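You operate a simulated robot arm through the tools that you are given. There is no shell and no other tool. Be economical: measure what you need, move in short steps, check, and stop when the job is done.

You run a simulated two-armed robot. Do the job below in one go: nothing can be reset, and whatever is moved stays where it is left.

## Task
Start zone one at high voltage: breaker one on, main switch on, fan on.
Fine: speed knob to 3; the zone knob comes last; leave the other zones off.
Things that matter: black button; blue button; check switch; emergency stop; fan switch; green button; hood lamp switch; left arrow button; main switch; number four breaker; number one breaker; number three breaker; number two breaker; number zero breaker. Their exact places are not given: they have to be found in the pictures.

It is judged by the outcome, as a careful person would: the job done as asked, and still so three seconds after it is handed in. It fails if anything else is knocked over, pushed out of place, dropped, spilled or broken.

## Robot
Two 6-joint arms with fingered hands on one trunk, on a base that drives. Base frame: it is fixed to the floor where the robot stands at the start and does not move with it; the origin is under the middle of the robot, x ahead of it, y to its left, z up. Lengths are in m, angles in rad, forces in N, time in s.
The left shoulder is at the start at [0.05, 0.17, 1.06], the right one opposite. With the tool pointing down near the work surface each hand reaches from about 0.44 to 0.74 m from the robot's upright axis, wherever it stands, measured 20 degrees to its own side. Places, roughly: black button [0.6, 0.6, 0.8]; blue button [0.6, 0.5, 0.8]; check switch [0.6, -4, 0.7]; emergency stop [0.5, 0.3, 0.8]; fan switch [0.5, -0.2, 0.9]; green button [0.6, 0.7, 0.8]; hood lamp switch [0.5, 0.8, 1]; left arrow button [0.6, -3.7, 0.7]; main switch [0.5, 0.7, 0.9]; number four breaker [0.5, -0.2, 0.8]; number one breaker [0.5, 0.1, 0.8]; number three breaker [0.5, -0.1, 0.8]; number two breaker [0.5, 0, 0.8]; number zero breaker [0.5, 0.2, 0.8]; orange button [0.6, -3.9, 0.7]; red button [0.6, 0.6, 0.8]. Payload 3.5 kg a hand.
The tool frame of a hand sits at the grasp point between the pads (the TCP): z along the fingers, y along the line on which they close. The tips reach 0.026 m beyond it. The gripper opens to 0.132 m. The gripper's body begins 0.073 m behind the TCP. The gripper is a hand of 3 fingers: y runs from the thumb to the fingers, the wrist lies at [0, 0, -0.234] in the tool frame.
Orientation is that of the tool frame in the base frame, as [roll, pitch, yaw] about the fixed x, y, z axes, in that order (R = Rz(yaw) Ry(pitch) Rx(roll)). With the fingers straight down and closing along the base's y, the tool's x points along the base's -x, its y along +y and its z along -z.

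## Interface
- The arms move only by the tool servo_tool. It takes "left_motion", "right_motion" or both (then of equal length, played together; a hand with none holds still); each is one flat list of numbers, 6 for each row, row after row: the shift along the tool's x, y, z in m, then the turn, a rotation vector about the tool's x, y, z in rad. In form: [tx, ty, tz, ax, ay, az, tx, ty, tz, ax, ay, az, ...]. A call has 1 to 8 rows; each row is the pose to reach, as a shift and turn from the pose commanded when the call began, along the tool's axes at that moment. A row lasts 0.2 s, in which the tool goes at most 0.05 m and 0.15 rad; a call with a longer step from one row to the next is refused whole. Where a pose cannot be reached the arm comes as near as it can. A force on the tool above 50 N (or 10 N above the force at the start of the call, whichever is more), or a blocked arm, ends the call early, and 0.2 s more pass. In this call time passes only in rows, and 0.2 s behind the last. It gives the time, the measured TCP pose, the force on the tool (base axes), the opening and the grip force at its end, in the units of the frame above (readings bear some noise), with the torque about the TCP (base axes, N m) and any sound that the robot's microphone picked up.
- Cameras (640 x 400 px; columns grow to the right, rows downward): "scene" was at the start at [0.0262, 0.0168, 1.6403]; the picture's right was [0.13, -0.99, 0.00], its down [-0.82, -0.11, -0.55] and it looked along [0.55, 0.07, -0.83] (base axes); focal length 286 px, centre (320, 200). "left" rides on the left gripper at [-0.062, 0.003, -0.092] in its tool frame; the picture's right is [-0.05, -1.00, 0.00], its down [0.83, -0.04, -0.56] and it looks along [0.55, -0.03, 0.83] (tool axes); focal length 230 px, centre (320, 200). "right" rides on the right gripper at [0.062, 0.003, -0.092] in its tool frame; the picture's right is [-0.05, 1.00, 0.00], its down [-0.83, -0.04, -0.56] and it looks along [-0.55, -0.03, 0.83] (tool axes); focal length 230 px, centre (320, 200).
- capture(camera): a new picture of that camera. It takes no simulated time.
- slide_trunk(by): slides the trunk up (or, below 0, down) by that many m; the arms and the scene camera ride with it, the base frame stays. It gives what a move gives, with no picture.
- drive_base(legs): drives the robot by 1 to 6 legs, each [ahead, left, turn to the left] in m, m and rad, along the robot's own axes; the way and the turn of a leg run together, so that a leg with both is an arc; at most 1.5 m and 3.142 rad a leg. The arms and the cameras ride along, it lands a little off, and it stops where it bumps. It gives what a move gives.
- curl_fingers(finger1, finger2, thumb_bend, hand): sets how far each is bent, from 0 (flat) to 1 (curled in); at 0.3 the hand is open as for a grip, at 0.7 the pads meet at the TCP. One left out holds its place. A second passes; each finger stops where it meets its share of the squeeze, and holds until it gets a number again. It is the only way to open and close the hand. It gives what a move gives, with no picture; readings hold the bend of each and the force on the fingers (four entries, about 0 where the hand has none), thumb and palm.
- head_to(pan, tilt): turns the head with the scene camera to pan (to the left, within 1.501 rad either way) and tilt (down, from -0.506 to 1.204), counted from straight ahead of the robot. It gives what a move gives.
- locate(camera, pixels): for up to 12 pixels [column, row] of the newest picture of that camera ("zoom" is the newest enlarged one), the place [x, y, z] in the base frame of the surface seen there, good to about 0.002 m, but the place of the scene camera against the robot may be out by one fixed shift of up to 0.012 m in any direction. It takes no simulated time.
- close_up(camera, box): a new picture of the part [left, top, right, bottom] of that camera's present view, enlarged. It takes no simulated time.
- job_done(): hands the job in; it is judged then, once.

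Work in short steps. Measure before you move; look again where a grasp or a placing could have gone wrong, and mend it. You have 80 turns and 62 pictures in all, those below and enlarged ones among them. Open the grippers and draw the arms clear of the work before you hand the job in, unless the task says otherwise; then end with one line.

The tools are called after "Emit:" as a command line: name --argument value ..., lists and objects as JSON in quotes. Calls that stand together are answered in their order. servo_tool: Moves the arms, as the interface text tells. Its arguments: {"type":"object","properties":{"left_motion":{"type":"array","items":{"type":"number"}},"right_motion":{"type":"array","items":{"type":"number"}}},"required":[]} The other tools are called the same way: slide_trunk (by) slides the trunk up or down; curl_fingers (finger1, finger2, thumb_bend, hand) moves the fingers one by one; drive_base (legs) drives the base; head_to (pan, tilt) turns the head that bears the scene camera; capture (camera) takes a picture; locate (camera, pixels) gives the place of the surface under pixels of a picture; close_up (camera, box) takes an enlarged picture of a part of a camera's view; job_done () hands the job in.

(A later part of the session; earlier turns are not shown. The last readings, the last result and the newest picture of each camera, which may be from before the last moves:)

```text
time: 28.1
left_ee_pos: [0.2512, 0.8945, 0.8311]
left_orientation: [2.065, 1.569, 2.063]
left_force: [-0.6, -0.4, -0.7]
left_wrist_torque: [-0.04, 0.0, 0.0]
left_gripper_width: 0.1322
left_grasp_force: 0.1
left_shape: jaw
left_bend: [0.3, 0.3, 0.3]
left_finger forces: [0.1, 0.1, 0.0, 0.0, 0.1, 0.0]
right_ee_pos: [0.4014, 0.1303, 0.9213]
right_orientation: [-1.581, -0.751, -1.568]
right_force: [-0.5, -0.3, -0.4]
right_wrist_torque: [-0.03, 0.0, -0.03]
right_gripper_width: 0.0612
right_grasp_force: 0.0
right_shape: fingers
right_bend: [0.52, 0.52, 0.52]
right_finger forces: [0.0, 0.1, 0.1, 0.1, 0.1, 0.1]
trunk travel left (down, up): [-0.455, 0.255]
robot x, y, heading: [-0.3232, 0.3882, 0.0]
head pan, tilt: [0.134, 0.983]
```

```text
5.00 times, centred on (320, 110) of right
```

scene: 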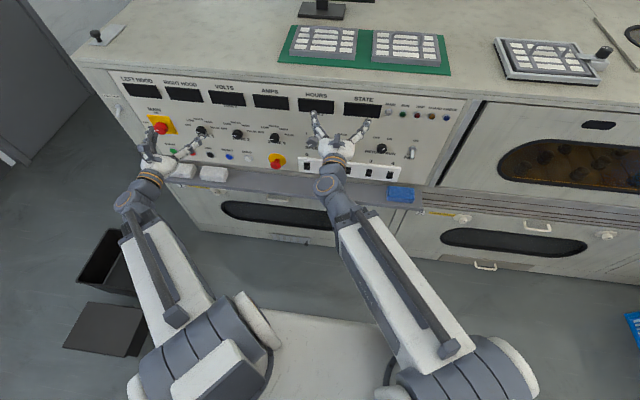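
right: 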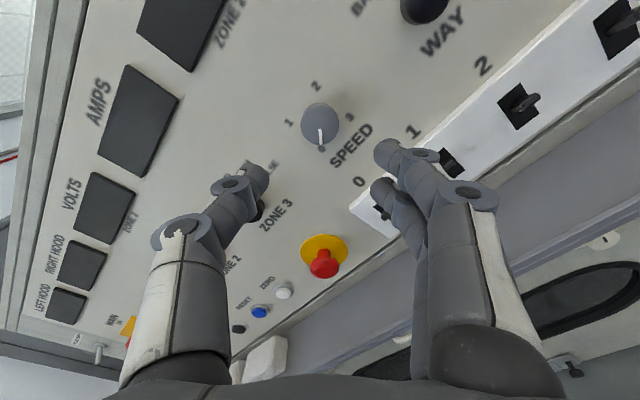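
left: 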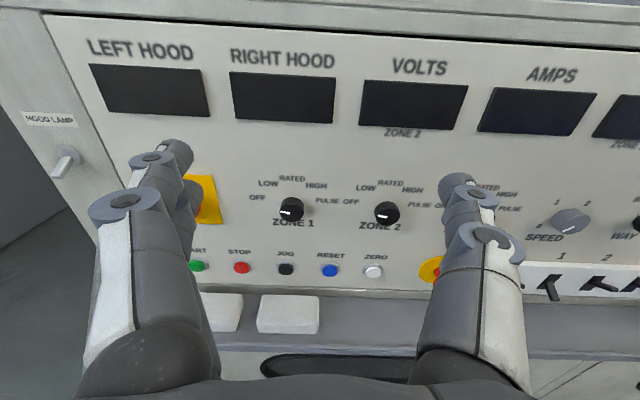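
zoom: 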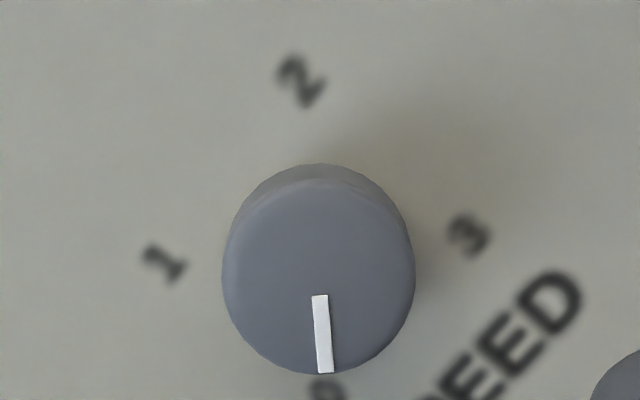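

Knob centre ≈ (0.132, 0.919), diameter ~0.037, face x≈0.531. I advance the open hand around it to TCP x≈0.520.

Emit:
servo_tool --right_motion '[-0.003, 0, 0.04, 0, 0, 0, -0.003, 0, 0.08, 0, 0, 0, -0.003, 0, 0.1, 0, 0, 0, -0.003, 0, 0.119, 0, 0, 0]'

Emit:
capture --camera "right"

```text
time: 29.1
left_ee_pos: [0.2515, 0.8956, 0.832]
left_orientation: [1.806, 1.571, 1.804]
left_force: [-0.1, -0.3, 0.1]
left_wrist_torque: [-0.03, 0.0, 0.02]
left_gripper_width: 0.1318
left_grasp_force: 0.0
left_shape: jaw
left_bend: [0.3, 0.3, 0.3]
left_finger forces: [0.1, 0.1, 0.0, 0.1, 0.0, 0.1]
right_ee_pos: [0.5203, 0.1345, 0.9196]
right_orientation: [-1.579, -0.746, -1.566]
right_force: [-1.2, 0.1, 0.0]
right_wrist_torque: [-0.03, 0.03, 0.01]
right_gripper_width: 0.0613
right_grasp_force: 0.1
right_shape: fingers
right_bend: [0.52, 0.52, 0.52]
right_finger forces: [0.0, 0.0, 0.0, 0.0, 0.0, 0.0]
trunk travel left (down, up): [-0.455, 0.255]
robot x, y, heading: [-0.3249, 0.3881, -0.001]
head pan, tilt: [0.134, 0.983]
```

```text
35 pictures are left
```

right: 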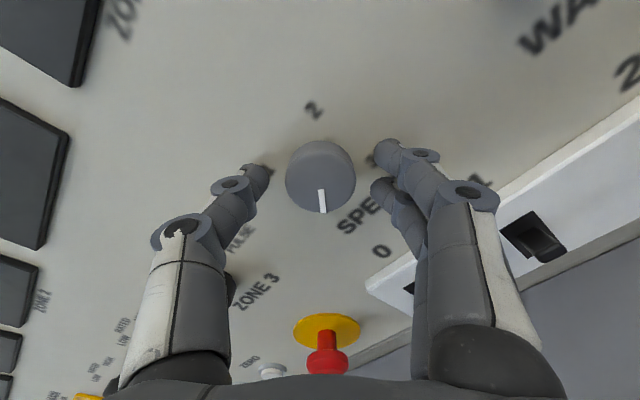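

The knob lies centred between thumb and fingers, slightly toward tool +x. I shift 3 mm and close.

Emit:
servo_tool --right_motion '[0.003, 0, 0, 0, 0, 0]'

Emit:
curl_fingers --hand "right" --finger1 0.7 --finger2 0.7 --thumb_bend 0.7

Emit:
capture --camera "right"

```text
time: 29.5
left_ee_pos: [0.2512, 0.8934, 0.8306]
left_orientation: [2.046, 1.57, 2.044]
left_force: [0.1, -0.2, 0.6]
left_wrist_torque: [0.02, -0.01, -0.01]
left_gripper_width: 0.1321
left_grasp_force: 0.1
left_shape: jaw
left_bend: [0.3, 0.3, 0.3]
left_finger forces: [0.0, 0.0, 0.0, 0.0, 0.1, 0.1]
right_ee_pos: [0.5202, 0.1317, 0.9208]
right_orientation: [-1.58, -0.748, -1.567]
right_force: [-0.5, -0.1, 0.5]
right_wrist_torque: [0.0, 0.01, 0.03]
right_gripper_width: 0.0614
right_grasp_force: 0.0
right_shape: fingers
right_bend: [0.52, 0.52, 0.52]
right_finger forces: [0.1, 0.0, 0.0, 0.0, 0.0, 0.0]
trunk travel left (down, up): [-0.455, 0.255]
robot x, y, heading: [-0.3254, 0.3944, 0.002]
head pan, tilt: [0.134, 0.983]
```

```text
time: 30.5
left_ee_pos: [0.252, 0.8936, 0.8313]
left_orientation: [2.879, 1.57, 2.878]
left_force: [0.1, 0.1, -0.4]
left_wrist_torque: [0.03, 0.0, 0.03]
left_gripper_width: 0.132
left_grasp_force: 0.1
left_shape: jaw
left_bend: [0.3, 0.3, 0.3]
left_finger forces: [0.1, 0.1, 0.1, 0.0, 0.1, 0.1]
right_ee_pos: [0.521, 0.1314, 0.921]
right_orientation: [-1.578, -0.748, -1.567]
right_force: [4.0, 0.6, 1.7]
right_wrist_torque: [-0.02, -0.04, -0.02]
right_gripper_width: 0.0317
right_grasp_force: 12.3
right_shape: fingers
right_bend: [0.62, 0.61, 0.64]
right_finger forces: [5.6, 6.5, 0.1, 0.0, 13.0, 0.0]
trunk travel left (down, up): [-0.455, 0.255]
robot x, y, heading: [-0.323, 0.3915, 0.002]
head pan, tilt: [0.134, 0.983]
```

```text
34 pictures are left
```

right: 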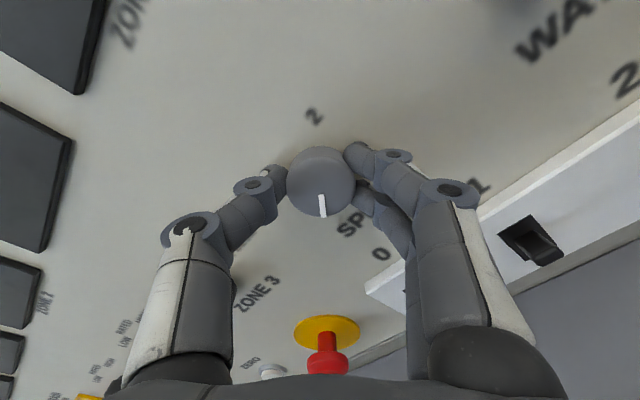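

Well gripped (12 N). I turn clockwise (tool +z) 0.6 rad as a first test.

Emit:
servo_tool --right_motion '[0, 0, 0, 0, 0, 0.15, 0, 0, 0, 0, 0, 0.3, 0, 0, 0, 0, 0, 0.45, 0, 0, 0, 0, 0, 0.6]'

Emit:
capture --camera "right"

```text
time: 31.5
left_ee_pos: [0.2506, 0.8951, 0.8313]
left_orientation: [2.613, 1.57, 2.606]
left_force: [0.6, -0.7, -0.1]
left_wrist_torque: [0.01, -0.03, -0.01]
left_gripper_width: 0.1319
left_grasp_force: 0.1
left_shape: jaw
left_bend: [0.3, 0.3, 0.3]
left_finger forces: [0.0, 0.0, 0.1, 0.0, 0.1, 0.1]
right_ee_pos: [0.5206, 0.1313, 0.9203]
right_orientation: [-1.579, -0.144, -1.572]
right_force: [0.9, -0.2, -1.8]
right_wrist_torque: [-0.03, 0.05, -0.01]
right_gripper_width: 0.0317
right_grasp_force: 12.8
right_shape: fingers
right_bend: [0.62, 0.61, 0.64]
right_finger forces: [6.0, 7.5, 0.0, 0.0, 12.8, 0.0]
trunk travel left (down, up): [-0.455, 0.255]
robot x, y, heading: [-0.3249, 0.3909, 0.002]
head pan, tilt: [0.134, 0.983]
```

```text
33 pictures are left
```

right: 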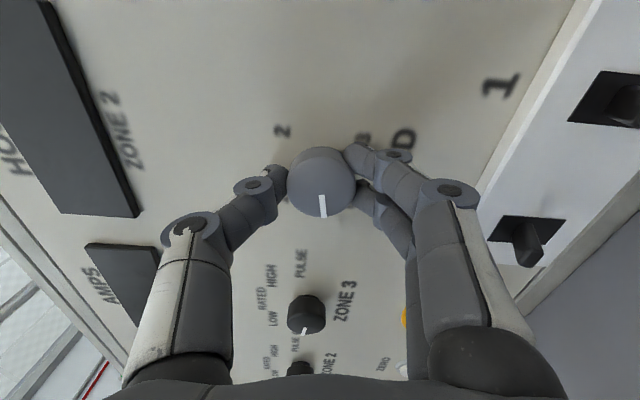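

The knob turns with the hand. I continue 1.2 rad.

Emit:
servo_tool --right_motion '[0, 0, 0, 0, 0, 0.15, 0, 0, 0, 0, 0, 0.3, 0, 0, 0, 0, 0, 0.45, 0, 0, 0, 0, 0, 0.6, 0, 0, 0, 0, 0, 0.75, 0, 0, 0, 0, 0, 0.9, 0, 0, 0, 0, 0, 1.05, 0, 0, 0, 0, 0, 1.2]'

Emit:
servo_tool --right_motion '[0, 0, 0, 0, 0, 0.15, 0, 0, 0, 0, 0, 0.3, 0, 0, 0, 0, 0, 0.45, 0, 0, 0, 0, 0, 0.6]'

Emit:
capture --camera "right"

```text
time: 33.3
left_ee_pos: [0.2521, 0.894, 0.8307]
left_orientation: [2.542, 1.57, 2.538]
left_force: [0.0, -0.2, -0.1]
left_wrist_torque: [0.0, 0.03, -0.01]
left_gripper_width: 0.1318
left_grasp_force: 0.2
left_shape: jaw
left_bend: [0.3, 0.3, 0.3]
left_finger forces: [0.0, 0.1, 0.1, 0.0, 0.1, 0.0]
right_ee_pos: [0.5207, 0.1307, 0.9192]
right_orientation: [-1.586, 1.056, -1.588]
right_force: [-4.1, -1.1, -11.4]
right_wrist_torque: [-0.04, 0.29, 0.1]
right_gripper_width: 0.0318
right_grasp_force: 14.1
right_shape: fingers
right_bend: [0.62, 0.61, 0.65]
right_finger forces: [9.5, 8.2, 0.0, 0.0, 11.4, 0.1]
trunk travel left (down, up): [-0.455, 0.255]
robot x, y, heading: [-0.3226, 0.3949, -0.003]
head pan, tilt: [0.134, 0.983]
```

```text
time: 34.3
left_ee_pos: [0.2533, 0.8944, 0.8308]
left_orientation: [2.961, 1.568, 2.96]
left_force: [0.3, 0.2, 0.5]
left_wrist_torque: [-0.02, 0.02, 0.03]
left_gripper_width: 0.1318
left_grasp_force: 0.0
left_shape: jaw
left_bend: [0.3, 0.3, 0.3]
left_finger forces: [0.1, 0.1, 0.1, 0.0, 0.0, 0.1]
right_ee_pos: [0.5213, 0.1333, 0.9192]
right_orientation: [1.66, 1.486, 1.661]
right_force: [-6.0, 3.8, -16.7]
right_wrist_torque: [-0.03, 0.4, 0.2]
right_gripper_width: 0.0317
right_grasp_force: 15.5
right_shape: fingers
right_bend: [0.62, 0.62, 0.65]
right_finger forces: [11.2, 6.4, 0.0, 0.0, 12.2, 0.0]
trunk travel left (down, up): [-0.455, 0.255]
robot x, y, heading: [-0.3219, 0.3921, -0.003]
head pan, tilt: [0.134, 0.983]
```

```text
32 pictures are left
```

right: 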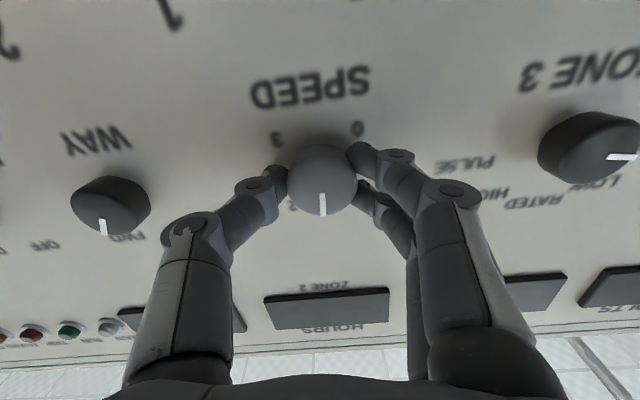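

The pointer follows (now near between 1 and 2). The force of -16.7 N z shows the knob centre is ~3 mm off the TCP, so I correct (tool +x 4 mm, +y 2 mm) and orbit around it during the next 1.2 rad.

Emit:
servo_tool --right_motion '[0.004, 0.0024, 0, 0, 0, 0.15, 0.0039, 0.0029, 0, 0, 0, 0.3, 0.0037, 0.0033, 0, 0, 0, 0.45, 0.0035, 0.0037, 0, 0, 0, 0.6, 0.0032, 0.004, 0, 0, 0, 0.75, 0.0029, 0.0043, 0, 0, 0, 0.9, 0.0025, 0.0046, 0, 0, 0, 1.05, 0.0021, 0.0048, 0, 0, 0, 1.2]'

Emit:
capture --camera "right"

```text
time: 36.1
left_ee_pos: [0.2523, 0.8935, 0.8321]
left_orientation: [1.729, 1.57, 1.729]
left_force: [0.3, -0.1, -0.5]
left_wrist_torque: [-0.01, -0.03, 0.01]
left_gripper_width: 0.1318
left_grasp_force: 0.1
left_shape: jaw
left_bend: [0.3, 0.3, 0.3]
left_finger forces: [0.1, 0.0, 0.0, 0.0, 0.0, 0.0]
right_ee_pos: [0.5217, 0.1339, 0.9197]
right_orientation: [1.579, 0.286, 1.568]
right_force: [4.6, -7.9, 3.7]
right_wrist_torque: [-0.01, -0.1, -0.17]
right_gripper_width: 0.0317
right_grasp_force: 13.6
right_shape: fingers
right_bend: [0.63, 0.62, 0.64]
right_finger forces: [5.1, 8.7, 0.0, 0.1, 12.4, 0.0]
trunk travel left (down, up): [-0.455, 0.255]
robot x, y, heading: [-0.3202, 0.3874, -0.001]
head pan, tilt: [0.134, 0.983]
```

```text
31 pictures are left
```

right: 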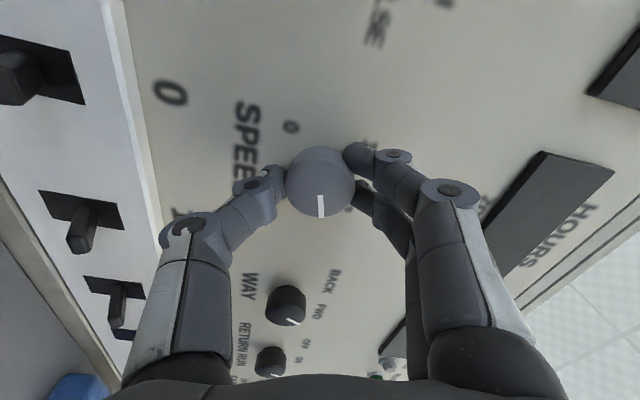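

Pointer now past 2; about 1.1 rad remain to 3. I continue with a 2 mm centring correction.

Emit:
servo_tool --right_motion '[-0.0015, 0.0004, 0, 0, 0, 0.14, -0.002, 0.0005, 0, 0, 0, 0.28, -0.002, 0.0006, 0, 0, 0, 0.42, -0.002, 0.0008, 0, 0, 0, 0.56, -0.002, 0.001, 0, 0, 0, 0.7, -0.002, 0.001, 0, 0, 0, 0.84, -0.002, 0.001, 0, 0, 0, 0.98, -0.002, 0.001, 0, 0, 0, 1.1]'

Emit:
capture --camera "right"

```text
time: 37.9
left_ee_pos: [0.252, 0.8937, 0.8314]
left_orientation: [-0.63, 1.571, -0.632]
left_force: [-0.9, 0.1, 0.1]
left_wrist_torque: [0.0, 0.02, 0.03]
left_gripper_width: 0.1316
left_grasp_force: 0.1
left_shape: jaw
left_bend: [0.3, 0.3, 0.3]
left_finger forces: [0.0, 0.0, 0.1, 0.0, 0.0, 0.1]
right_ee_pos: [0.5208, 0.1348, 0.9214]
right_orientation: [1.579, -0.814, 1.562]
right_force: [1.5, -1.6, -0.7]
right_wrist_torque: [-0.12, 0.01, -0.06]
right_gripper_width: 0.032
right_grasp_force: 13.9
right_shape: fingers
right_bend: [0.63, 0.62, 0.64]
right_finger forces: [7.0, 7.5, 0.0, 0.0, 13.0, 0.0]
trunk travel left (down, up): [-0.455, 0.255]
robot x, y, heading: [-0.321, 0.39, -0.006]
head pan, tilt: [0.134, 0.983]
```

```text
30 pictures are left
```

right: 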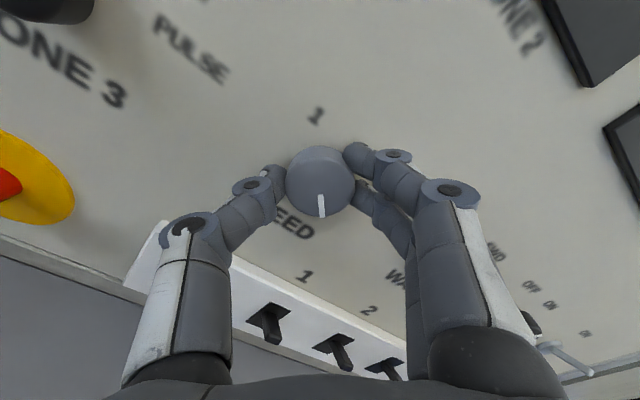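

The pointer is diametrically opposite label 1, i.e. at 3. I release, retract 0.12 m, and check.

Emit:
curl_fingers --hand "right" --finger1 0.5 --finger2 0.5 --thumb_bend 0.5

Emit:
servo_tool --right_motion '[0, 0, -0.03, 0, 0, 0, 0, 0, -0.07, 0, 0, 0, 0, 0, -0.12, 0, 0, 0]'

Emit:
close_up --camera "right" --box '[240, 70, 400, 170]'

```text
time: 38.9
left_ee_pos: [0.2517, 0.8946, 0.8317]
left_orientation: [2.186, 1.571, 2.187]
left_force: [-1.0, -0.3, 0.1]
left_wrist_torque: [0.03, 0.02, -0.01]
left_gripper_width: 0.132
left_grasp_force: 0.2
left_shape: jaw
left_bend: [0.3, 0.3, 0.3]
left_finger forces: [0.1, 0.0, 0.0, 0.1, 0.0, 0.1]
right_ee_pos: [0.521, 0.1337, 0.921]
right_orientation: [1.578, -0.812, 1.562]
right_force: [0.1, -0.1, -0.3]
right_wrist_torque: [-0.01, 0.0, -0.01]
right_gripper_width: 0.0672
right_grasp_force: 0.0
right_shape: fingers
right_bend: [0.5, 0.5, 0.5]
right_finger forces: [0.1, 0.0, 0.0, 0.1, 0.0, 0.1]
trunk travel left (down, up): [-0.455, 0.255]
robot x, y, heading: [-0.3238, 0.3895, 0.0]
head pan, tilt: [0.134, 0.983]
```

```text
time: 39.7
left_ee_pos: [0.2504, 0.8946, 0.8312]
left_orientation: [-0.834, 1.57, -0.836]
left_force: [1.2, -0.2, -1.3]
left_wrist_torque: [0.02, -0.03, -0.01]
left_gripper_width: 0.1321
left_grasp_force: 0.0
left_shape: jaw
left_bend: [0.3, 0.3, 0.3]
left_finger forces: [0.0, 0.1, 0.1, 0.0, 0.0, 0.0]
right_ee_pos: [0.4, 0.1383, 0.9231]
right_orientation: [1.579, -0.813, 1.563]
right_force: [-0.1, 0.0, -0.3]
right_wrist_torque: [-0.02, 0.01, 0.01]
right_gripper_width: 0.0672
right_grasp_force: 0.0
right_shape: fingers
right_bend: [0.5, 0.5, 0.5]
right_finger forces: [0.0, 0.0, 0.0, 0.0, 0.0, 0.1]
trunk travel left (down, up): [-0.455, 0.255]
robot x, y, heading: [-0.3253, 0.3927, 0.003]
head pan, tilt: [0.134, 0.983]
```

```text
4.00 times, centred on (320, 120) of right
```

zoom: 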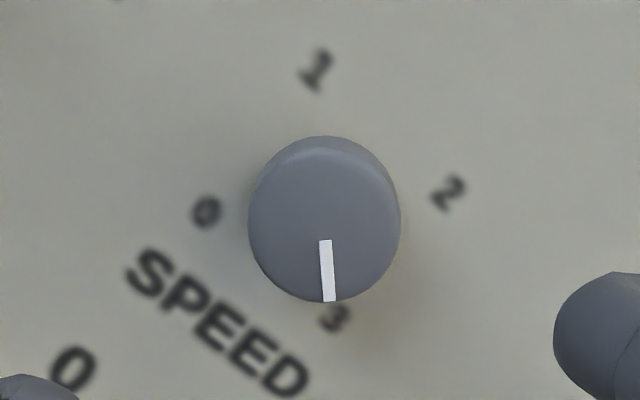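

Speed is at 3. Now I bring the left hand in front of the main switch for a look.

Emit:
servo_tool --left_motion '[-0.015, -0.036, 0.02, 0, 0, 0, -0.03, -0.072, 0.04, 0, 0, 0, -0.045, -0.108, 0.06, 0, 0, 0, -0.06, -0.144, 0.08, 0, 0, 0, -0.075, -0.18, 0.105, 0, 0, 0, -0.09, -0.215, 0.13, 0, 0, 0]'

Emit:
capture --camera "left"

```text
time: 41.1
left_ee_pos: [0.3773, 0.6784, 0.9212]
left_orientation: [0.376, 1.57, 0.376]
left_force: [0.2, -0.1, 0.4]
left_wrist_torque: [0.05, 0.02, -0.02]
left_gripper_width: 0.1322
left_grasp_force: 0.0
left_shape: jaw
left_bend: [0.3, 0.3, 0.3]
left_finger forces: [0.1, 0.1, 0.0, 0.1, 0.0, 0.1]
right_ee_pos: [0.4006, 0.1369, 0.9232]
right_orientation: [1.579, -0.812, 1.56]
right_force: [0.0, 1.1, 0.5]
right_wrist_torque: [0.01, 0.0, 0.0]
right_gripper_width: 0.0674
right_grasp_force: 0.1
right_shape: fingers
right_bend: [0.5, 0.5, 0.5]
right_finger forces: [0.0, 0.0, 0.1, 0.0, 0.0, 0.0]
trunk travel left (down, up): [-0.455, 0.255]
robot x, y, heading: [-0.3226, 0.3914, -0.003]
head pan, tilt: [0.134, 0.983]
```

```text
28 pictures are left
```

left: 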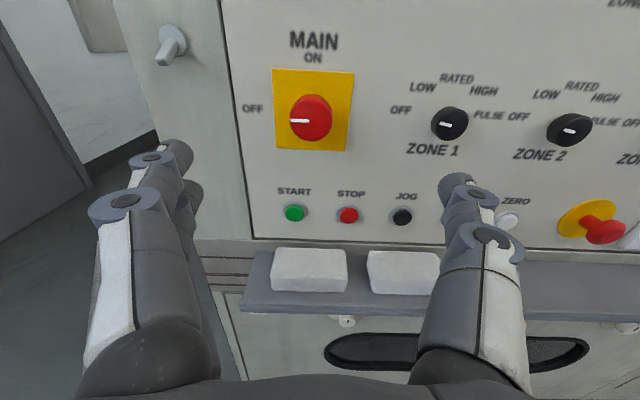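

I measure the main knob's rim and labels, and the zone 1 knob too.

Emit:
locate --camera "left" --pixels '[[293, 120], [328, 120], [310, 99], [310, 136], [309, 120], [276, 110], [352, 112], [313, 75], [313, 150], [436, 126], [464, 126], [450, 124]]'

Emit:
close_up --camera "left" --box '[230, 20, 390, 170]'

```text
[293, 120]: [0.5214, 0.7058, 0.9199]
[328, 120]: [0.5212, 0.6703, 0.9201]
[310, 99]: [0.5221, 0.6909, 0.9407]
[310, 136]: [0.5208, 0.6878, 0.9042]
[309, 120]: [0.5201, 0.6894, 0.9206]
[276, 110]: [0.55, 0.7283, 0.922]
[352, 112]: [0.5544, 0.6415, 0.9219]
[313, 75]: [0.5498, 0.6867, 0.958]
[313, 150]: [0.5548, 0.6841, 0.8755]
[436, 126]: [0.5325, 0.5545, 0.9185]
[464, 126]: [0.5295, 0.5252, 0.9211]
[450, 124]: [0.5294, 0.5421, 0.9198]
```

```text
2.67 times, centred on (310, 95) of left
```

zoom: 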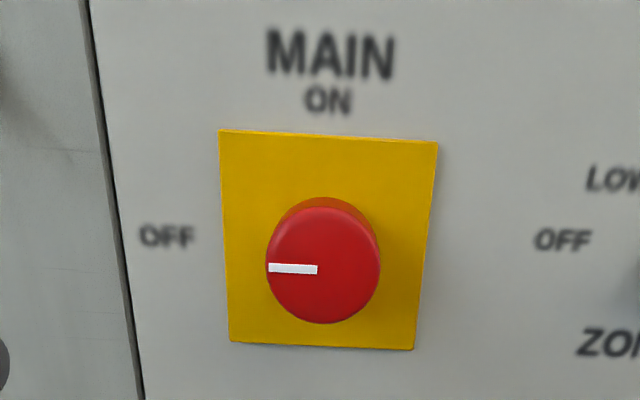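

Main knob: centre (0.688, 0.9206), diameter ~0.043, face x 0.5205. I half-close the left hand, pre-roll -0.6 rad, and move in to TCP x≈0.512.

Emit:
curl_fingers --hand "left" --finger1 0.47 --finger2 0.47 --thumb_bend 0.47

Emit:
servo_tool --left_motion '[0, 0.003, 0, 0, 0, -0.15, 0, 0.006, 0, 0, 0, -0.3, 0, 0.0096, 0, 0, 0, -0.45, 0, 0.0096, 0, 0, 0, -0.6, 0, 0.0096, 0.04, 0, 0, -0.6, 0, 0.0096, 0.08, 0, 0, -0.6, 0, 0.0096, 0.11, 0, 0, -0.6, 0, 0.0096, 0.135, 0, 0, -0.6]'

Emit:
capture --camera "left"

```text
time: 42.1
left_ee_pos: [0.3777, 0.6794, 0.9218]
left_orientation: [2.422, 1.57, 2.421]
left_force: [0.1, -0.7, -0.7]
left_wrist_torque: [0.0, 0.03, 0.01]
left_gripper_width: 0.0785
left_grasp_force: 0.1
left_shape: fingers
left_bend: [0.47, 0.47, 0.47]
left_finger forces: [0.1, 0.0, 0.1, 0.0, 0.1, 0.0]
right_ee_pos: [0.4007, 0.1365, 0.9233]
right_orientation: [1.578, -0.811, 1.563]
right_force: [-0.2, -1.1, -0.4]
right_wrist_torque: [0.02, 0.0, 0.0]
right_gripper_width: 0.067
right_grasp_force: 0.0
right_shape: fingers
right_bend: [0.5, 0.5, 0.5]
right_finger forces: [0.0, 0.0, 0.1, 0.0, 0.0, 0.0]
trunk travel left (down, up): [-0.455, 0.255]
robot x, y, heading: [-0.3205, 0.3923, -0.003]
head pan, tilt: [0.134, 0.983]
```

```text
time: 43.9
left_ee_pos: [0.5196, 0.6873, 0.9214]
left_orientation: [-1.57, 0.97, -1.572]
left_force: [-0.6, -0.2, 0.5]
left_wrist_torque: [0.02, -0.01, -0.04]
left_gripper_width: 0.0784
left_grasp_force: 0.0
left_shape: fingers
left_bend: [0.47, 0.47, 0.47]
left_finger forces: [0.0, 0.0, 0.1, 0.0, 0.0, 0.0]
right_ee_pos: [0.4018, 0.1366, 0.9236]
right_orientation: [1.58, -0.81, 1.561]
right_force: [0.1, 0.3, -0.1]
right_wrist_torque: [-0.03, 0.01, -0.01]
right_gripper_width: 0.0672
right_grasp_force: 0.0
right_shape: fingers
right_bend: [0.5, 0.5, 0.5]
right_finger forces: [0.1, 0.1, 0.0, 0.0, 0.1, 0.1]
trunk travel left (down, up): [-0.455, 0.255]
robot x, y, heading: [-0.3164, 0.3951, -0.0]
head pan, tilt: [0.134, 0.983]
```

```text
26 pictures are left
```

left: 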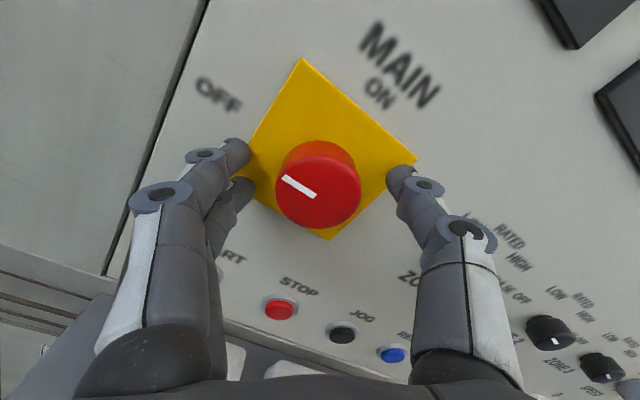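

The red knob is centred between the fingers (320,190). I back off 5 mm and close.

Emit:
servo_tool --left_motion '[0, 0, -0.005, 0, 0, 0]'

Emit:
curl_fingers --hand "left" --finger1 0.7 --finger2 0.7 --thumb_bend 0.7

Emit:
servo_tool --left_motion '[0, 0, 0, 0, 0, 0.15, 0, 0, 0, 0, 0, 0.3, 0, 0, 0, 0, 0, 0.45, 0, 0, 0, 0, 0, 0.6]'

Emit:
capture --camera "left"

```text
time: 44.3
left_ee_pos: [0.5138, 0.6882, 0.9208]
left_orientation: [-1.57, 0.97, -1.573]
left_force: [0.0, -0.5, -1.0]
left_wrist_torque: [0.0, 0.01, 0.0]
left_gripper_width: 0.0784
left_grasp_force: 0.1
left_shape: fingers
left_bend: [0.47, 0.47, 0.47]
left_finger forces: [0.0, 0.0, 0.0, 0.1, 0.1, 0.1]
right_ee_pos: [0.3997, 0.1358, 0.9225]
right_orientation: [1.579, -0.812, 1.563]
right_force: [-0.4, -1.1, 0.3]
right_wrist_torque: [0.01, 0.02, 0.01]
right_gripper_width: 0.0671
right_grasp_force: 0.1
right_shape: fingers
right_bend: [0.5, 0.5, 0.5]
right_finger forces: [0.1, 0.0, 0.1, 0.0, 0.0, 0.0]
trunk travel left (down, up): [-0.455, 0.255]
robot x, y, heading: [-0.3254, 0.3932, -0.003]
head pan, tilt: [0.134, 0.983]
```

```text
time: 45.3
left_ee_pos: [0.5133, 0.6881, 0.9217]
left_orientation: [-1.572, 0.97, -1.572]
left_force: [4.2, 1.2, -0.1]
left_wrist_torque: [0.02, 0.0, 0.06]
left_gripper_width: 0.0374
left_grasp_force: 14.9
left_shape: fingers
left_bend: [0.6, 0.59, 0.63]
left_finger forces: [7.9, 7.9, 0.0, 0.1, 14.6, 0.1]
right_ee_pos: [0.401, 0.1364, 0.9231]
right_orientation: [1.579, -0.811, 1.562]
right_force: [-0.1, -1.1, 0.9]
right_wrist_torque: [0.01, 0.02, 0.0]
right_gripper_width: 0.0671
right_grasp_force: 0.1
right_shape: fingers
right_bend: [0.5, 0.5, 0.5]
right_finger forces: [0.0, 0.0, 0.0, 0.0, 0.0, 0.1]
trunk travel left (down, up): [-0.455, 0.255]
robot x, y, heading: [-0.3262, 0.3891, 0.001]
head pan, tilt: [0.134, 0.983]
```

```text
time: 46.3
left_ee_pos: [0.5132, 0.6878, 0.9207]
left_orientation: [1.584, 1.568, 1.58]
left_force: [14.4, -1.1, 4.8]
left_wrist_torque: [0.0, -0.09, 0.03]
left_gripper_width: 0.0377
left_grasp_force: 15.1
left_shape: fingers
left_bend: [0.6, 0.59, 0.63]
left_finger forces: [7.4, 6.8, 0.1, 0.0, 14.9, 0.0]
right_ee_pos: [0.3994, 0.1374, 0.9225]
right_orientation: [1.58, -0.813, 1.562]
right_force: [-0.1, 0.6, -0.7]
right_wrist_torque: [-0.02, -0.02, -0.01]
right_gripper_width: 0.0674
right_grasp_force: 0.0
right_shape: fingers
right_bend: [0.5, 0.5, 0.5]
right_finger forces: [0.0, 0.1, 0.0, 0.0, 0.0, 0.0]
trunk travel left (down, up): [-0.455, 0.255]
robot x, y, heading: [-0.3234, 0.3901, -0.004]
head pan, tilt: [0.134, 0.983]
```

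```text
25 pictures are left
```

left: 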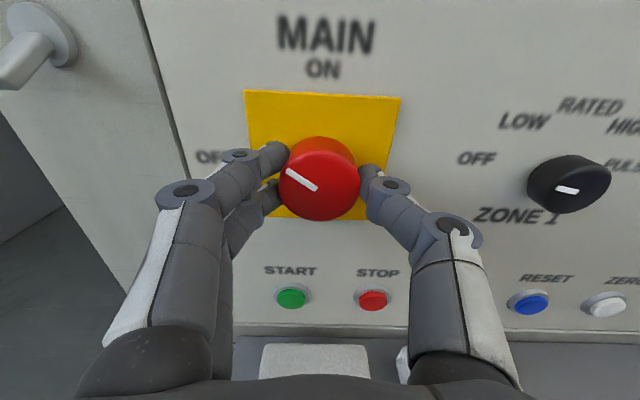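

The switch turns with the hand (pointer ~35° up). I ease forward 3 mm (14 N pull) and turn a further 0.97 rad.

Emit:
servo_tool --left_motion '[0, 0, 0.002, 0, 0, 0.14, 0, 0, 0.003, 0, 0, 0.28, 0, 0, 0.003, 0, 0, 0.42, 0, 0, 0.003, 0, 0, 0.56, 0, 0, 0.003, 0, 0, 0.7, 0, 0, 0.003, 0, 0, 0.84, 0, 0, 0.003, 0, 0, 0.975]'

Emit:
capture --camera "left"

```text
time: 47.9
left_ee_pos: [0.5138, 0.6862, 0.9212]
left_orientation: [1.572, 0.594, 1.569]
left_force: [-4.7, -5.5, 0.2]
left_wrist_torque: [-0.08, 0.05, -0.19]
left_gripper_width: 0.0377
left_grasp_force: 16.1
left_shape: fingers
left_bend: [0.61, 0.61, 0.63]
left_finger forces: [7.2, 7.4, 0.0, 0.0, 17.7, 0.0]
right_ee_pos: [0.3998, 0.136, 0.9226]
right_orientation: [1.579, -0.812, 1.563]
right_force: [0.1, -0.1, 0.2]
right_wrist_torque: [0.01, 0.01, 0.03]
right_gripper_width: 0.0674
right_grasp_force: 0.1
right_shape: fingers
right_bend: [0.5, 0.5, 0.5]
right_finger forces: [0.0, 0.0, 0.0, 0.0, 0.1, 0.1]
trunk travel left (down, up): [-0.455, 0.255]
robot x, y, heading: [-0.324, 0.3925, -0.003]
head pan, tilt: [0.134, 0.983]
```

```text
24 pictures are left
```

left: 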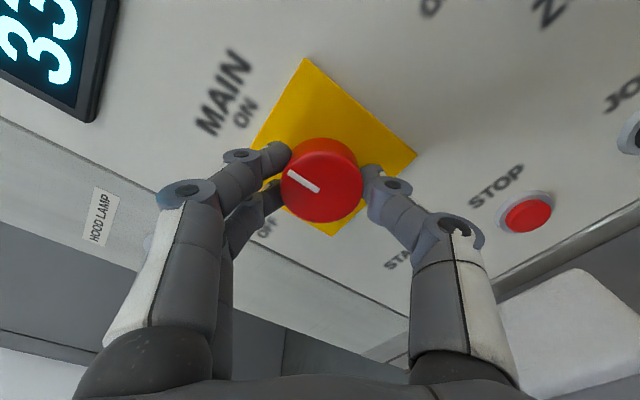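

The display lit up: main is on. I release and retract.

Emit:
curl_fingers --hand "left" --finger1 0.47 --finger2 0.47 --thumb_bend 0.47

Emit:
servo_tool --left_motion '[0, 0, -0.03, 0, 0, 0, 0, 0, -0.07, 0, 0, 0, 0, 0, -0.115, 0, 0, 0, 0, 0, -0.115, 0, 0, -0.15, 0, 0, -0.115, 0, 0, -0.3, 0, 0, -0.115, 0, 0, -0.45, 0, 0, -0.115, 0, 0, -0.6, 0, 0, -0.115, 0, 0, -0.75]'

Emit:
capture --camera "left"

```text
time: 48.9
left_ee_pos: [0.5137, 0.6888, 0.9214]
left_orientation: [1.572, 0.595, 1.569]
left_force: [0.7, 0.7, 0.4]
left_wrist_torque: [0.0, -0.03, -0.03]
left_gripper_width: 0.0772
left_grasp_force: 0.1
left_shape: fingers
left_bend: [0.47, 0.47, 0.47]
left_finger forces: [0.0, 0.1, 0.0, 0.0, 0.0, 0.0]
right_ee_pos: [0.4005, 0.1368, 0.9222]
right_orientation: [1.578, -0.812, 1.563]
right_force: [0.3, -0.5, 0.5]
right_wrist_torque: [0.02, 0.01, -0.04]
right_gripper_width: 0.067
right_grasp_force: 0.0
right_shape: fingers
right_bend: [0.5, 0.5, 0.5]
right_finger forces: [0.0, 0.1, 0.0, 0.1, 0.1, 0.0]
trunk travel left (down, up): [-0.455, 0.255]
robot x, y, heading: [-0.3242, 0.3882, -0.001]
head pan, tilt: [0.134, 0.983]
```

```text
time: 50.7
left_ee_pos: [0.3987, 0.6894, 0.9223]
left_orientation: [1.571, 1.348, 1.571]
left_force: [0.0, 0.6, -0.6]
left_wrist_torque: [0.01, -0.02, 0.0]
left_gripper_width: 0.0772
left_grasp_force: 0.1
left_shape: fingers
left_bend: [0.47, 0.47, 0.47]
left_finger forces: [0.0, 0.1, 0.0, 0.0, 0.0, 0.0]
right_ee_pos: [0.401, 0.1368, 0.9228]
right_orientation: [1.579, -0.813, 1.562]
right_force: [-0.2, 0.5, 0.1]
right_wrist_torque: [-0.02, -0.05, -0.04]
right_gripper_width: 0.0671
right_grasp_force: 0.1
right_shape: fingers
right_bend: [0.5, 0.5, 0.5]
right_finger forces: [0.0, 0.0, 0.1, 0.0, 0.1, 0.1]
trunk travel left (down, up): [-0.455, 0.255]
robot x, y, heading: [-0.32, 0.3889, -0.002]
head pan, tilt: [0.134, 0.983]
```

```text
23 pictures are left
```

left: 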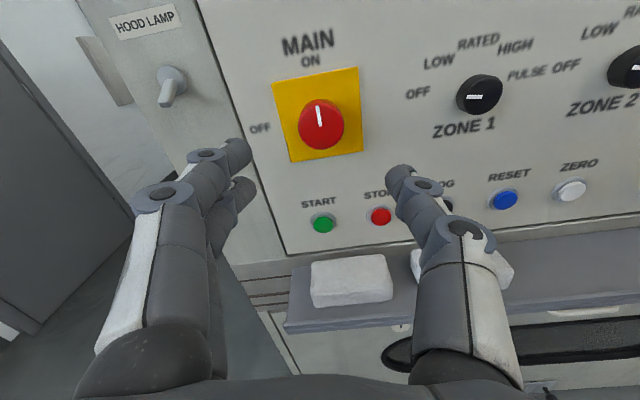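

Main switch is ON. Now to zone 1: I move in front of it (centre ≈0.539, 0.919) and pre-roll toward -1.18 rad.

Emit:
servo_tool --left_motion '[-0.004, -0.018, 0, 0, 0, -0.15, -0.008, -0.037, 0, 0, 0, -0.3, -0.011, -0.055, 0, 0, 0, -0.45, -0.015, -0.074, 0, 0, 0, -0.6, -0.019, -0.092, 0, 0, 0, -0.75, -0.022, -0.11, 0, 0, 0, -0.9, -0.026, -0.129, 0, 0, 0, -1.05, -0.03, -0.147, 0, 0, 0, -1.2]'

Emit:
servo_tool --left_motion '[0, 0, 0, 0, 0, -0.1, 0, 0, 0, 0, 0, -0.2]'

Emit:
capture --camera "left"

```text
time: 52.5
left_ee_pos: [0.4005, 0.559, 0.9249]
left_orientation: [-1.578, 0.594, -1.596]
left_force: [-0.3, 0.0, -0.4]
left_wrist_torque: [0.0, 0.02, 0.01]
left_gripper_width: 0.077
left_grasp_force: 0.1
left_shape: fingers
left_bend: [0.47, 0.47, 0.47]
left_finger forces: [0.0, 0.0, 0.0, 0.0, 0.0, 0.0]
left hand out of reach, approached as far as the arm can: row 7, 8
right_ee_pos: [0.4013, 0.1362, 0.9232]
right_orientation: [1.579, -0.813, 1.563]
right_force: [0.6, -0.3, 0.3]
right_wrist_torque: [0.0, 0.0, -0.01]
right_gripper_width: 0.0672
right_grasp_force: 0.0
right_shape: fingers
right_bend: [0.5, 0.5, 0.5]
right_finger forces: [0.1, 0.0, 0.0, 0.0, 0.0, 0.0]
trunk travel left (down, up): [-0.455, 0.255]
robot x, y, heading: [-0.3201, 0.3931, -0.005]
head pan, tilt: [0.134, 0.983]
```

```text
time: 53.1
left_ee_pos: [0.4001, 0.5643, 0.9259]
left_orientation: [-1.574, 0.393, -1.584]
left_force: [0.0, 0.1, -0.2]
left_wrist_torque: [0.03, 0.02, 0.02]
left_gripper_width: 0.0773
left_grasp_force: 0.0
left_shape: fingers
left_bend: [0.47, 0.47, 0.47]
left_finger forces: [0.0, 0.1, 0.0, 0.0, 0.1, 0.0]
left hand out of reach, approached as far as the arm can: row 1, 2
right_ee_pos: [0.4011, 0.1373, 0.9232]
right_orientation: [1.58, -0.812, 1.562]
right_force: [-0.1, 0.1, -0.4]
right_wrist_torque: [-0.01, -0.01, 0.02]
right_gripper_width: 0.0673
right_grasp_force: 0.1
right_shape: fingers
right_bend: [0.5, 0.5, 0.5]
right_finger forces: [0.0, 0.0, 0.1, 0.1, 0.0, 0.0]
trunk travel left (down, up): [-0.455, 0.255]
robot x, y, heading: [-0.3195, 0.3904, -0.006]
head pan, tilt: [0.134, 0.983]
```

```text
22 pictures are left
```

left: 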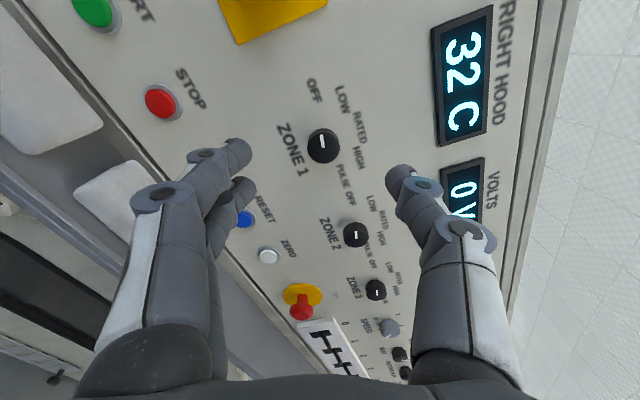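

The left arm is at its inward limit; I drive the base 0.1 m right (both hands are well clear of the panel) and bring the hand back outward.

Emit:
drive_base --legs '[[0, -0.11, 0]]'

```text
time: 54.3
left_ee_pos: [0.4002, 0.4506, 0.9255]
left_orientation: [-1.574, 0.395, -1.585]
left_force: [-0.1, 0.3, 0.5]
left_wrist_torque: [-0.01, 0.02, -0.02]
left_gripper_width: 0.0773
left_grasp_force: 0.0
left_shape: fingers
left_bend: [0.47, 0.47, 0.47]
left_finger forces: [0.1, 0.0, 0.0, 0.1, 0.1, 0.1]
right_ee_pos: [0.3988, 0.0226, 0.9235]
right_orientation: [1.579, -0.811, 1.56]
right_force: [0.0, 0.2, 0.6]
right_wrist_torque: [0.0, 0.0, 0.0]
right_gripper_width: 0.067
right_grasp_force: 0.0
right_shape: fingers
right_bend: [0.5, 0.5, 0.5]
right_finger forces: [0.0, 0.0, 0.0, 0.1, 0.0, 0.1]
trunk travel left (down, up): [-0.455, 0.255]
robot x, y, heading: [-0.322, 0.2784, -0.005]
head pan, tilt: [0.134, 0.983]
```

I shift the left hand to the zone 1 axis and correct the small tilt.

Emit:
servo_tool --left_motion '[-0.026, 0.013, 0, 0, 0, 0, -0.053, 0.027, 0, -0.003, -0.006, 0, -0.079, 0.04, 0, -0.005, -0.013, 0]'

Emit:
capture --camera "left"

```text
time: 55.1
left_ee_pos: [0.4019, 0.5405, 0.9187]
left_orientation: [-1.575, 0.396, -1.573]
left_force: [-0.1, -1.0, -0.2]
left_wrist_torque: [-0.02, -0.01, -0.01]
left_gripper_width: 0.077
left_grasp_force: 0.1
left_shape: fingers
left_bend: [0.47, 0.47, 0.47]
left_finger forces: [0.0, 0.0, 0.0, 0.1, 0.0, 0.0]
right_ee_pos: [0.3993, 0.0221, 0.923]
right_orientation: [1.579, -0.811, 1.561]
right_force: [-0.5, 0.0, 0.5]
right_wrist_torque: [0.01, 0.01, 0.02]
right_gripper_width: 0.0675
right_grasp_force: 0.1
right_shape: fingers
right_bend: [0.5, 0.5, 0.5]
right_finger forces: [0.1, 0.1, 0.0, 0.0, 0.0, 0.0]
trunk travel left (down, up): [-0.455, 0.255]
robot x, y, heading: [-0.3211, 0.2789, -0.01]
head pan, tilt: [0.134, 0.983]
```

```text
21 pictures are left
```

left: 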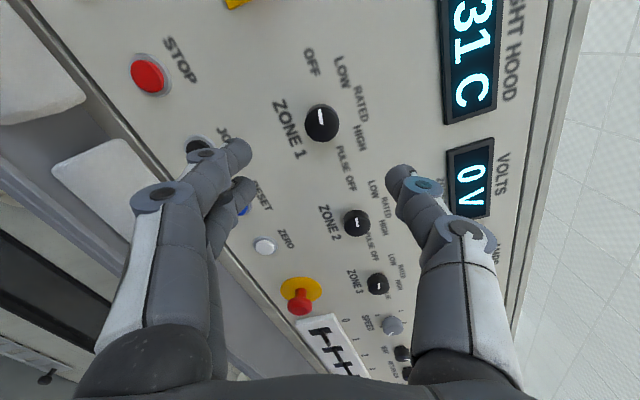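

I measure the zone 1 knob rim and its OFF label angle.

Emit:
close_up --camera "left" --box '[240, 40, 400, 190]'

Emit:
locate --camera "left" --pixels '[[308, 125], [335, 125], [321, 112], [322, 139], [321, 125], [321, 111], [321, 121], [312, 62], [342, 74], [361, 104], [361, 138], [346, 162]]'

```text
2.67 times, centred on (320, 115) of left
```

zoom: 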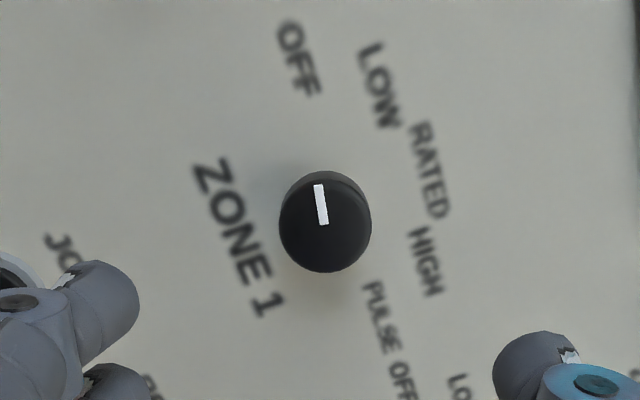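

```text
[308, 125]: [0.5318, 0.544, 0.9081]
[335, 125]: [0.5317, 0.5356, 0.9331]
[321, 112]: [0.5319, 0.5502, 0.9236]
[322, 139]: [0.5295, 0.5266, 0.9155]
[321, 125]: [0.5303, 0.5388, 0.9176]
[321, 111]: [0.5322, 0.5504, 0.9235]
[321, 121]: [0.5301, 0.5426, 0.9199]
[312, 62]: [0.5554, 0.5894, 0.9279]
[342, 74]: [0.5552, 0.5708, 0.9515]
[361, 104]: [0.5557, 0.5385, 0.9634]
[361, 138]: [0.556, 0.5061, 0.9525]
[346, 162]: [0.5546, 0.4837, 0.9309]
```

Centre (0.539, 0.920); the detents sit at -80/-40/0/40/80°, so OFF→HIGH is ~120°. I advance around the knob and close.

Emit:
servo_tool --left_motion '[0.001, -0.002, 0.04, 0, 0, 0, 0.001, -0.002, 0.08, 0, 0, 0, 0.001, -0.002, 0.1, 0, 0, 0, 0.001, -0.002, 0.118, 0, 0, 0]'

Emit:
capture --camera "left"

```text
time: 56.1
left_ee_pos: [0.5213, 0.5366, 0.9198]
left_orientation: [-1.575, 0.395, -1.573]
left_force: [-0.6, -0.7, 0.8]
left_wrist_torque: [-0.03, -0.03, 0.0]
left_gripper_width: 0.0772
left_grasp_force: 0.0
left_shape: fingers
left_bend: [0.47, 0.47, 0.47]
left_finger forces: [0.1, 0.1, 0.0, 0.0, 0.1, 0.0]
right_ee_pos: [0.3989, 0.0213, 0.9227]
right_orientation: [1.58, -0.81, 1.562]
right_force: [-0.7, 0.6, 0.0]
right_wrist_torque: [0.01, 0.04, 0.01]
right_gripper_width: 0.0674
right_grasp_force: 0.1
right_shape: fingers
right_bend: [0.5, 0.5, 0.5]
right_finger forces: [0.0, 0.0, 0.0, 0.1, 0.0, 0.0]
trunk travel left (down, up): [-0.455, 0.255]
robot x, y, heading: [-0.3232, 0.2745, -0.004]
head pan, tilt: [0.134, 0.983]
```

```text
19 pictures are left
```

left: 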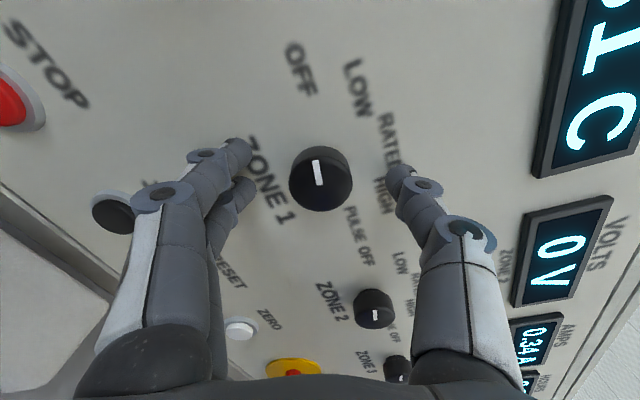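

Knob is between the digits; a 2 mm centring shift, then close and turn the first 0.6 rad.

Emit:
servo_tool --left_motion '[-0.002, 0.001, 0, 0, 0, 0]'

Emit:
curl_fingers --hand "left" --finger1 0.7 --finger2 0.7 --thumb_bend 0.7

Emit:
servo_tool --left_motion '[0, 0, 0, 0, 0, 0.15, 0, 0, 0, 0, 0, 0.3, 0, 0, 0, 0, 0, 0.45, 0, 0, 0, 0, 0, 0.6]'

Emit:
capture --camera "left"

```text
time: 56.5
left_ee_pos: [0.5213, 0.5393, 0.9201]
left_orientation: [-1.574, 0.396, -1.573]
left_force: [0.3, 0.2, 0.5]
left_wrist_torque: [0.0, -0.02, -0.03]
left_gripper_width: 0.0772
left_grasp_force: 0.1
left_shape: fingers
left_bend: [0.47, 0.47, 0.47]
left_finger forces: [0.0, 0.0, 0.0, 0.0, 0.0, 0.0]
right_ee_pos: [0.3995, 0.0222, 0.9232]
right_orientation: [1.58, -0.811, 1.559]
right_force: [0.2, -0.5, -0.5]
right_wrist_torque: [0.01, 0.02, -0.02]
right_gripper_width: 0.0673
right_grasp_force: 0.0
right_shape: fingers
right_bend: [0.5, 0.5, 0.5]
right_finger forces: [0.0, 0.0, 0.0, 0.0, 0.0, 0.1]
trunk travel left (down, up): [-0.455, 0.255]
robot x, y, heading: [-0.3237, 0.2751, -0.003]
head pan, tilt: [0.134, 0.983]
```

```text
time: 57.5
left_ee_pos: [0.5222, 0.5385, 0.9199]
left_orientation: [-1.574, 0.397, -1.572]
left_force: [5.1, -1.3, 3.4]
left_wrist_torque: [0.02, -0.03, -0.01]
left_gripper_width: 0.028
left_grasp_force: 10.3
left_shape: fingers
left_bend: [0.64, 0.63, 0.64]
left_finger forces: [4.2, 4.8, 0.0, 0.0, 12.3, 0.0]
right_ee_pos: [0.3996, 0.0214, 0.9245]
right_orientation: [1.579, -0.814, 1.562]
right_force: [-0.4, 0.5, -0.5]
right_wrist_torque: [-0.01, 0.01, -0.03]
right_gripper_width: 0.0671
right_grasp_force: 0.1
right_shape: fingers
right_bend: [0.5, 0.5, 0.5]
right_finger forces: [0.0, 0.0, 0.1, 0.1, 0.0, 0.1]
trunk travel left (down, up): [-0.455, 0.255]
robot x, y, heading: [-0.3219, 0.2798, -0.007]
head pan, tilt: [0.134, 0.983]
```

```text
time: 58.5
left_ee_pos: [0.5213, 0.5397, 0.9192]
left_orientation: [-1.575, 0.998, -1.577]
left_force: [13.1, -0.4, 6.2]
left_wrist_torque: [0.01, -0.11, 0.06]
left_gripper_width: 0.0281
left_grasp_force: 9.3
left_shape: fingers
left_bend: [0.64, 0.63, 0.64]
left_finger forces: [4.7, 4.2, 0.0, 0.1, 11.5, 0.0]
right_ee_pos: [0.4006, 0.0207, 0.9227]
right_orientation: [1.579, -0.812, 1.561]
right_force: [-0.3, -0.3, 0.0]
right_wrist_torque: [0.02, 0.01, -0.01]
right_gripper_width: 0.0673
right_grasp_force: 0.0
right_shape: fingers
right_bend: [0.5, 0.5, 0.5]
right_finger forces: [0.0, 0.0, 0.0, 0.0, 0.1, 0.0]
trunk travel left (down, up): [-0.455, 0.255]
robot x, y, heading: [-0.324, 0.2756, -0.004]
head pan, tilt: [0.134, 0.983]
```

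```text
18 pictures are left
```

left: 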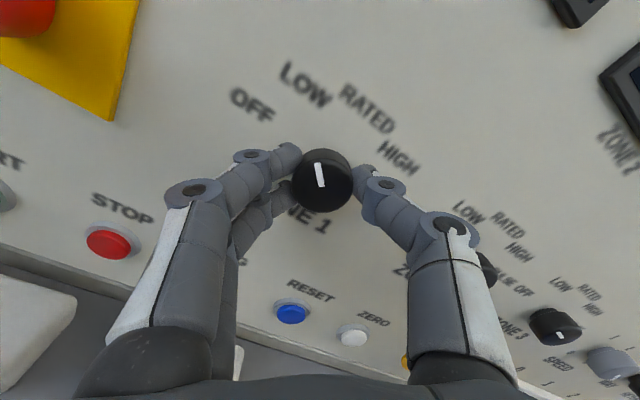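

The pointer is now by LOW. I continue 1.2 rad, easing forward 2 mm.

Emit:
servo_tool --left_motion '[0, 0, 0.001, 0, 0, 0.15, 0, 0, 0.002, 0, 0, 0.3, 0, 0, 0.002, 0, 0, 0.45, 0, 0, 0.002, 0, 0, 0.6, 0, 0, 0.002, 0, 0, 0.75, 0, 0, 0.002, 0, 0, 0.9, 0, 0, 0.002, 0, 0, 1.05, 0, 0, 0.002, 0, 0, 1.2]'

Emit:
capture --camera "left"

```text
time: 60.3
left_ee_pos: [0.5225, 0.5382, 0.9213]
left_orientation: [1.574, 0.941, 1.572]
left_force: [5.4, -7.0, 7.9]
left_wrist_torque: [0.01, -0.19, -0.09]
left_gripper_width: 0.0282
left_grasp_force: 10.9
left_shape: fingers
left_bend: [0.64, 0.63, 0.64]
left_finger forces: [6.5, 4.7, 0.0, 0.1, 10.7, 0.1]
right_ee_pos: [0.3994, 0.0203, 0.9222]
right_orientation: [1.579, -0.811, 1.56]
right_force: [-0.1, 0.2, 0.1]
right_wrist_torque: [-0.02, -0.02, -0.03]
right_gripper_width: 0.0674
right_grasp_force: 0.2
right_shape: fingers
right_bend: [0.5, 0.5, 0.5]
right_finger forces: [0.0, 0.1, 0.0, 0.0, 0.0, 0.0]
trunk travel left (down, up): [-0.455, 0.255]
robot x, y, heading: [-0.317, 0.2791, -0.006]
head pan, tilt: [0.134, 0.983]
```

```text
17 pictures are left
```

left: 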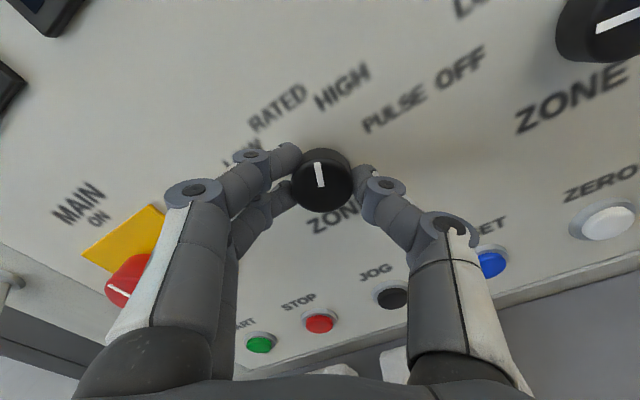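

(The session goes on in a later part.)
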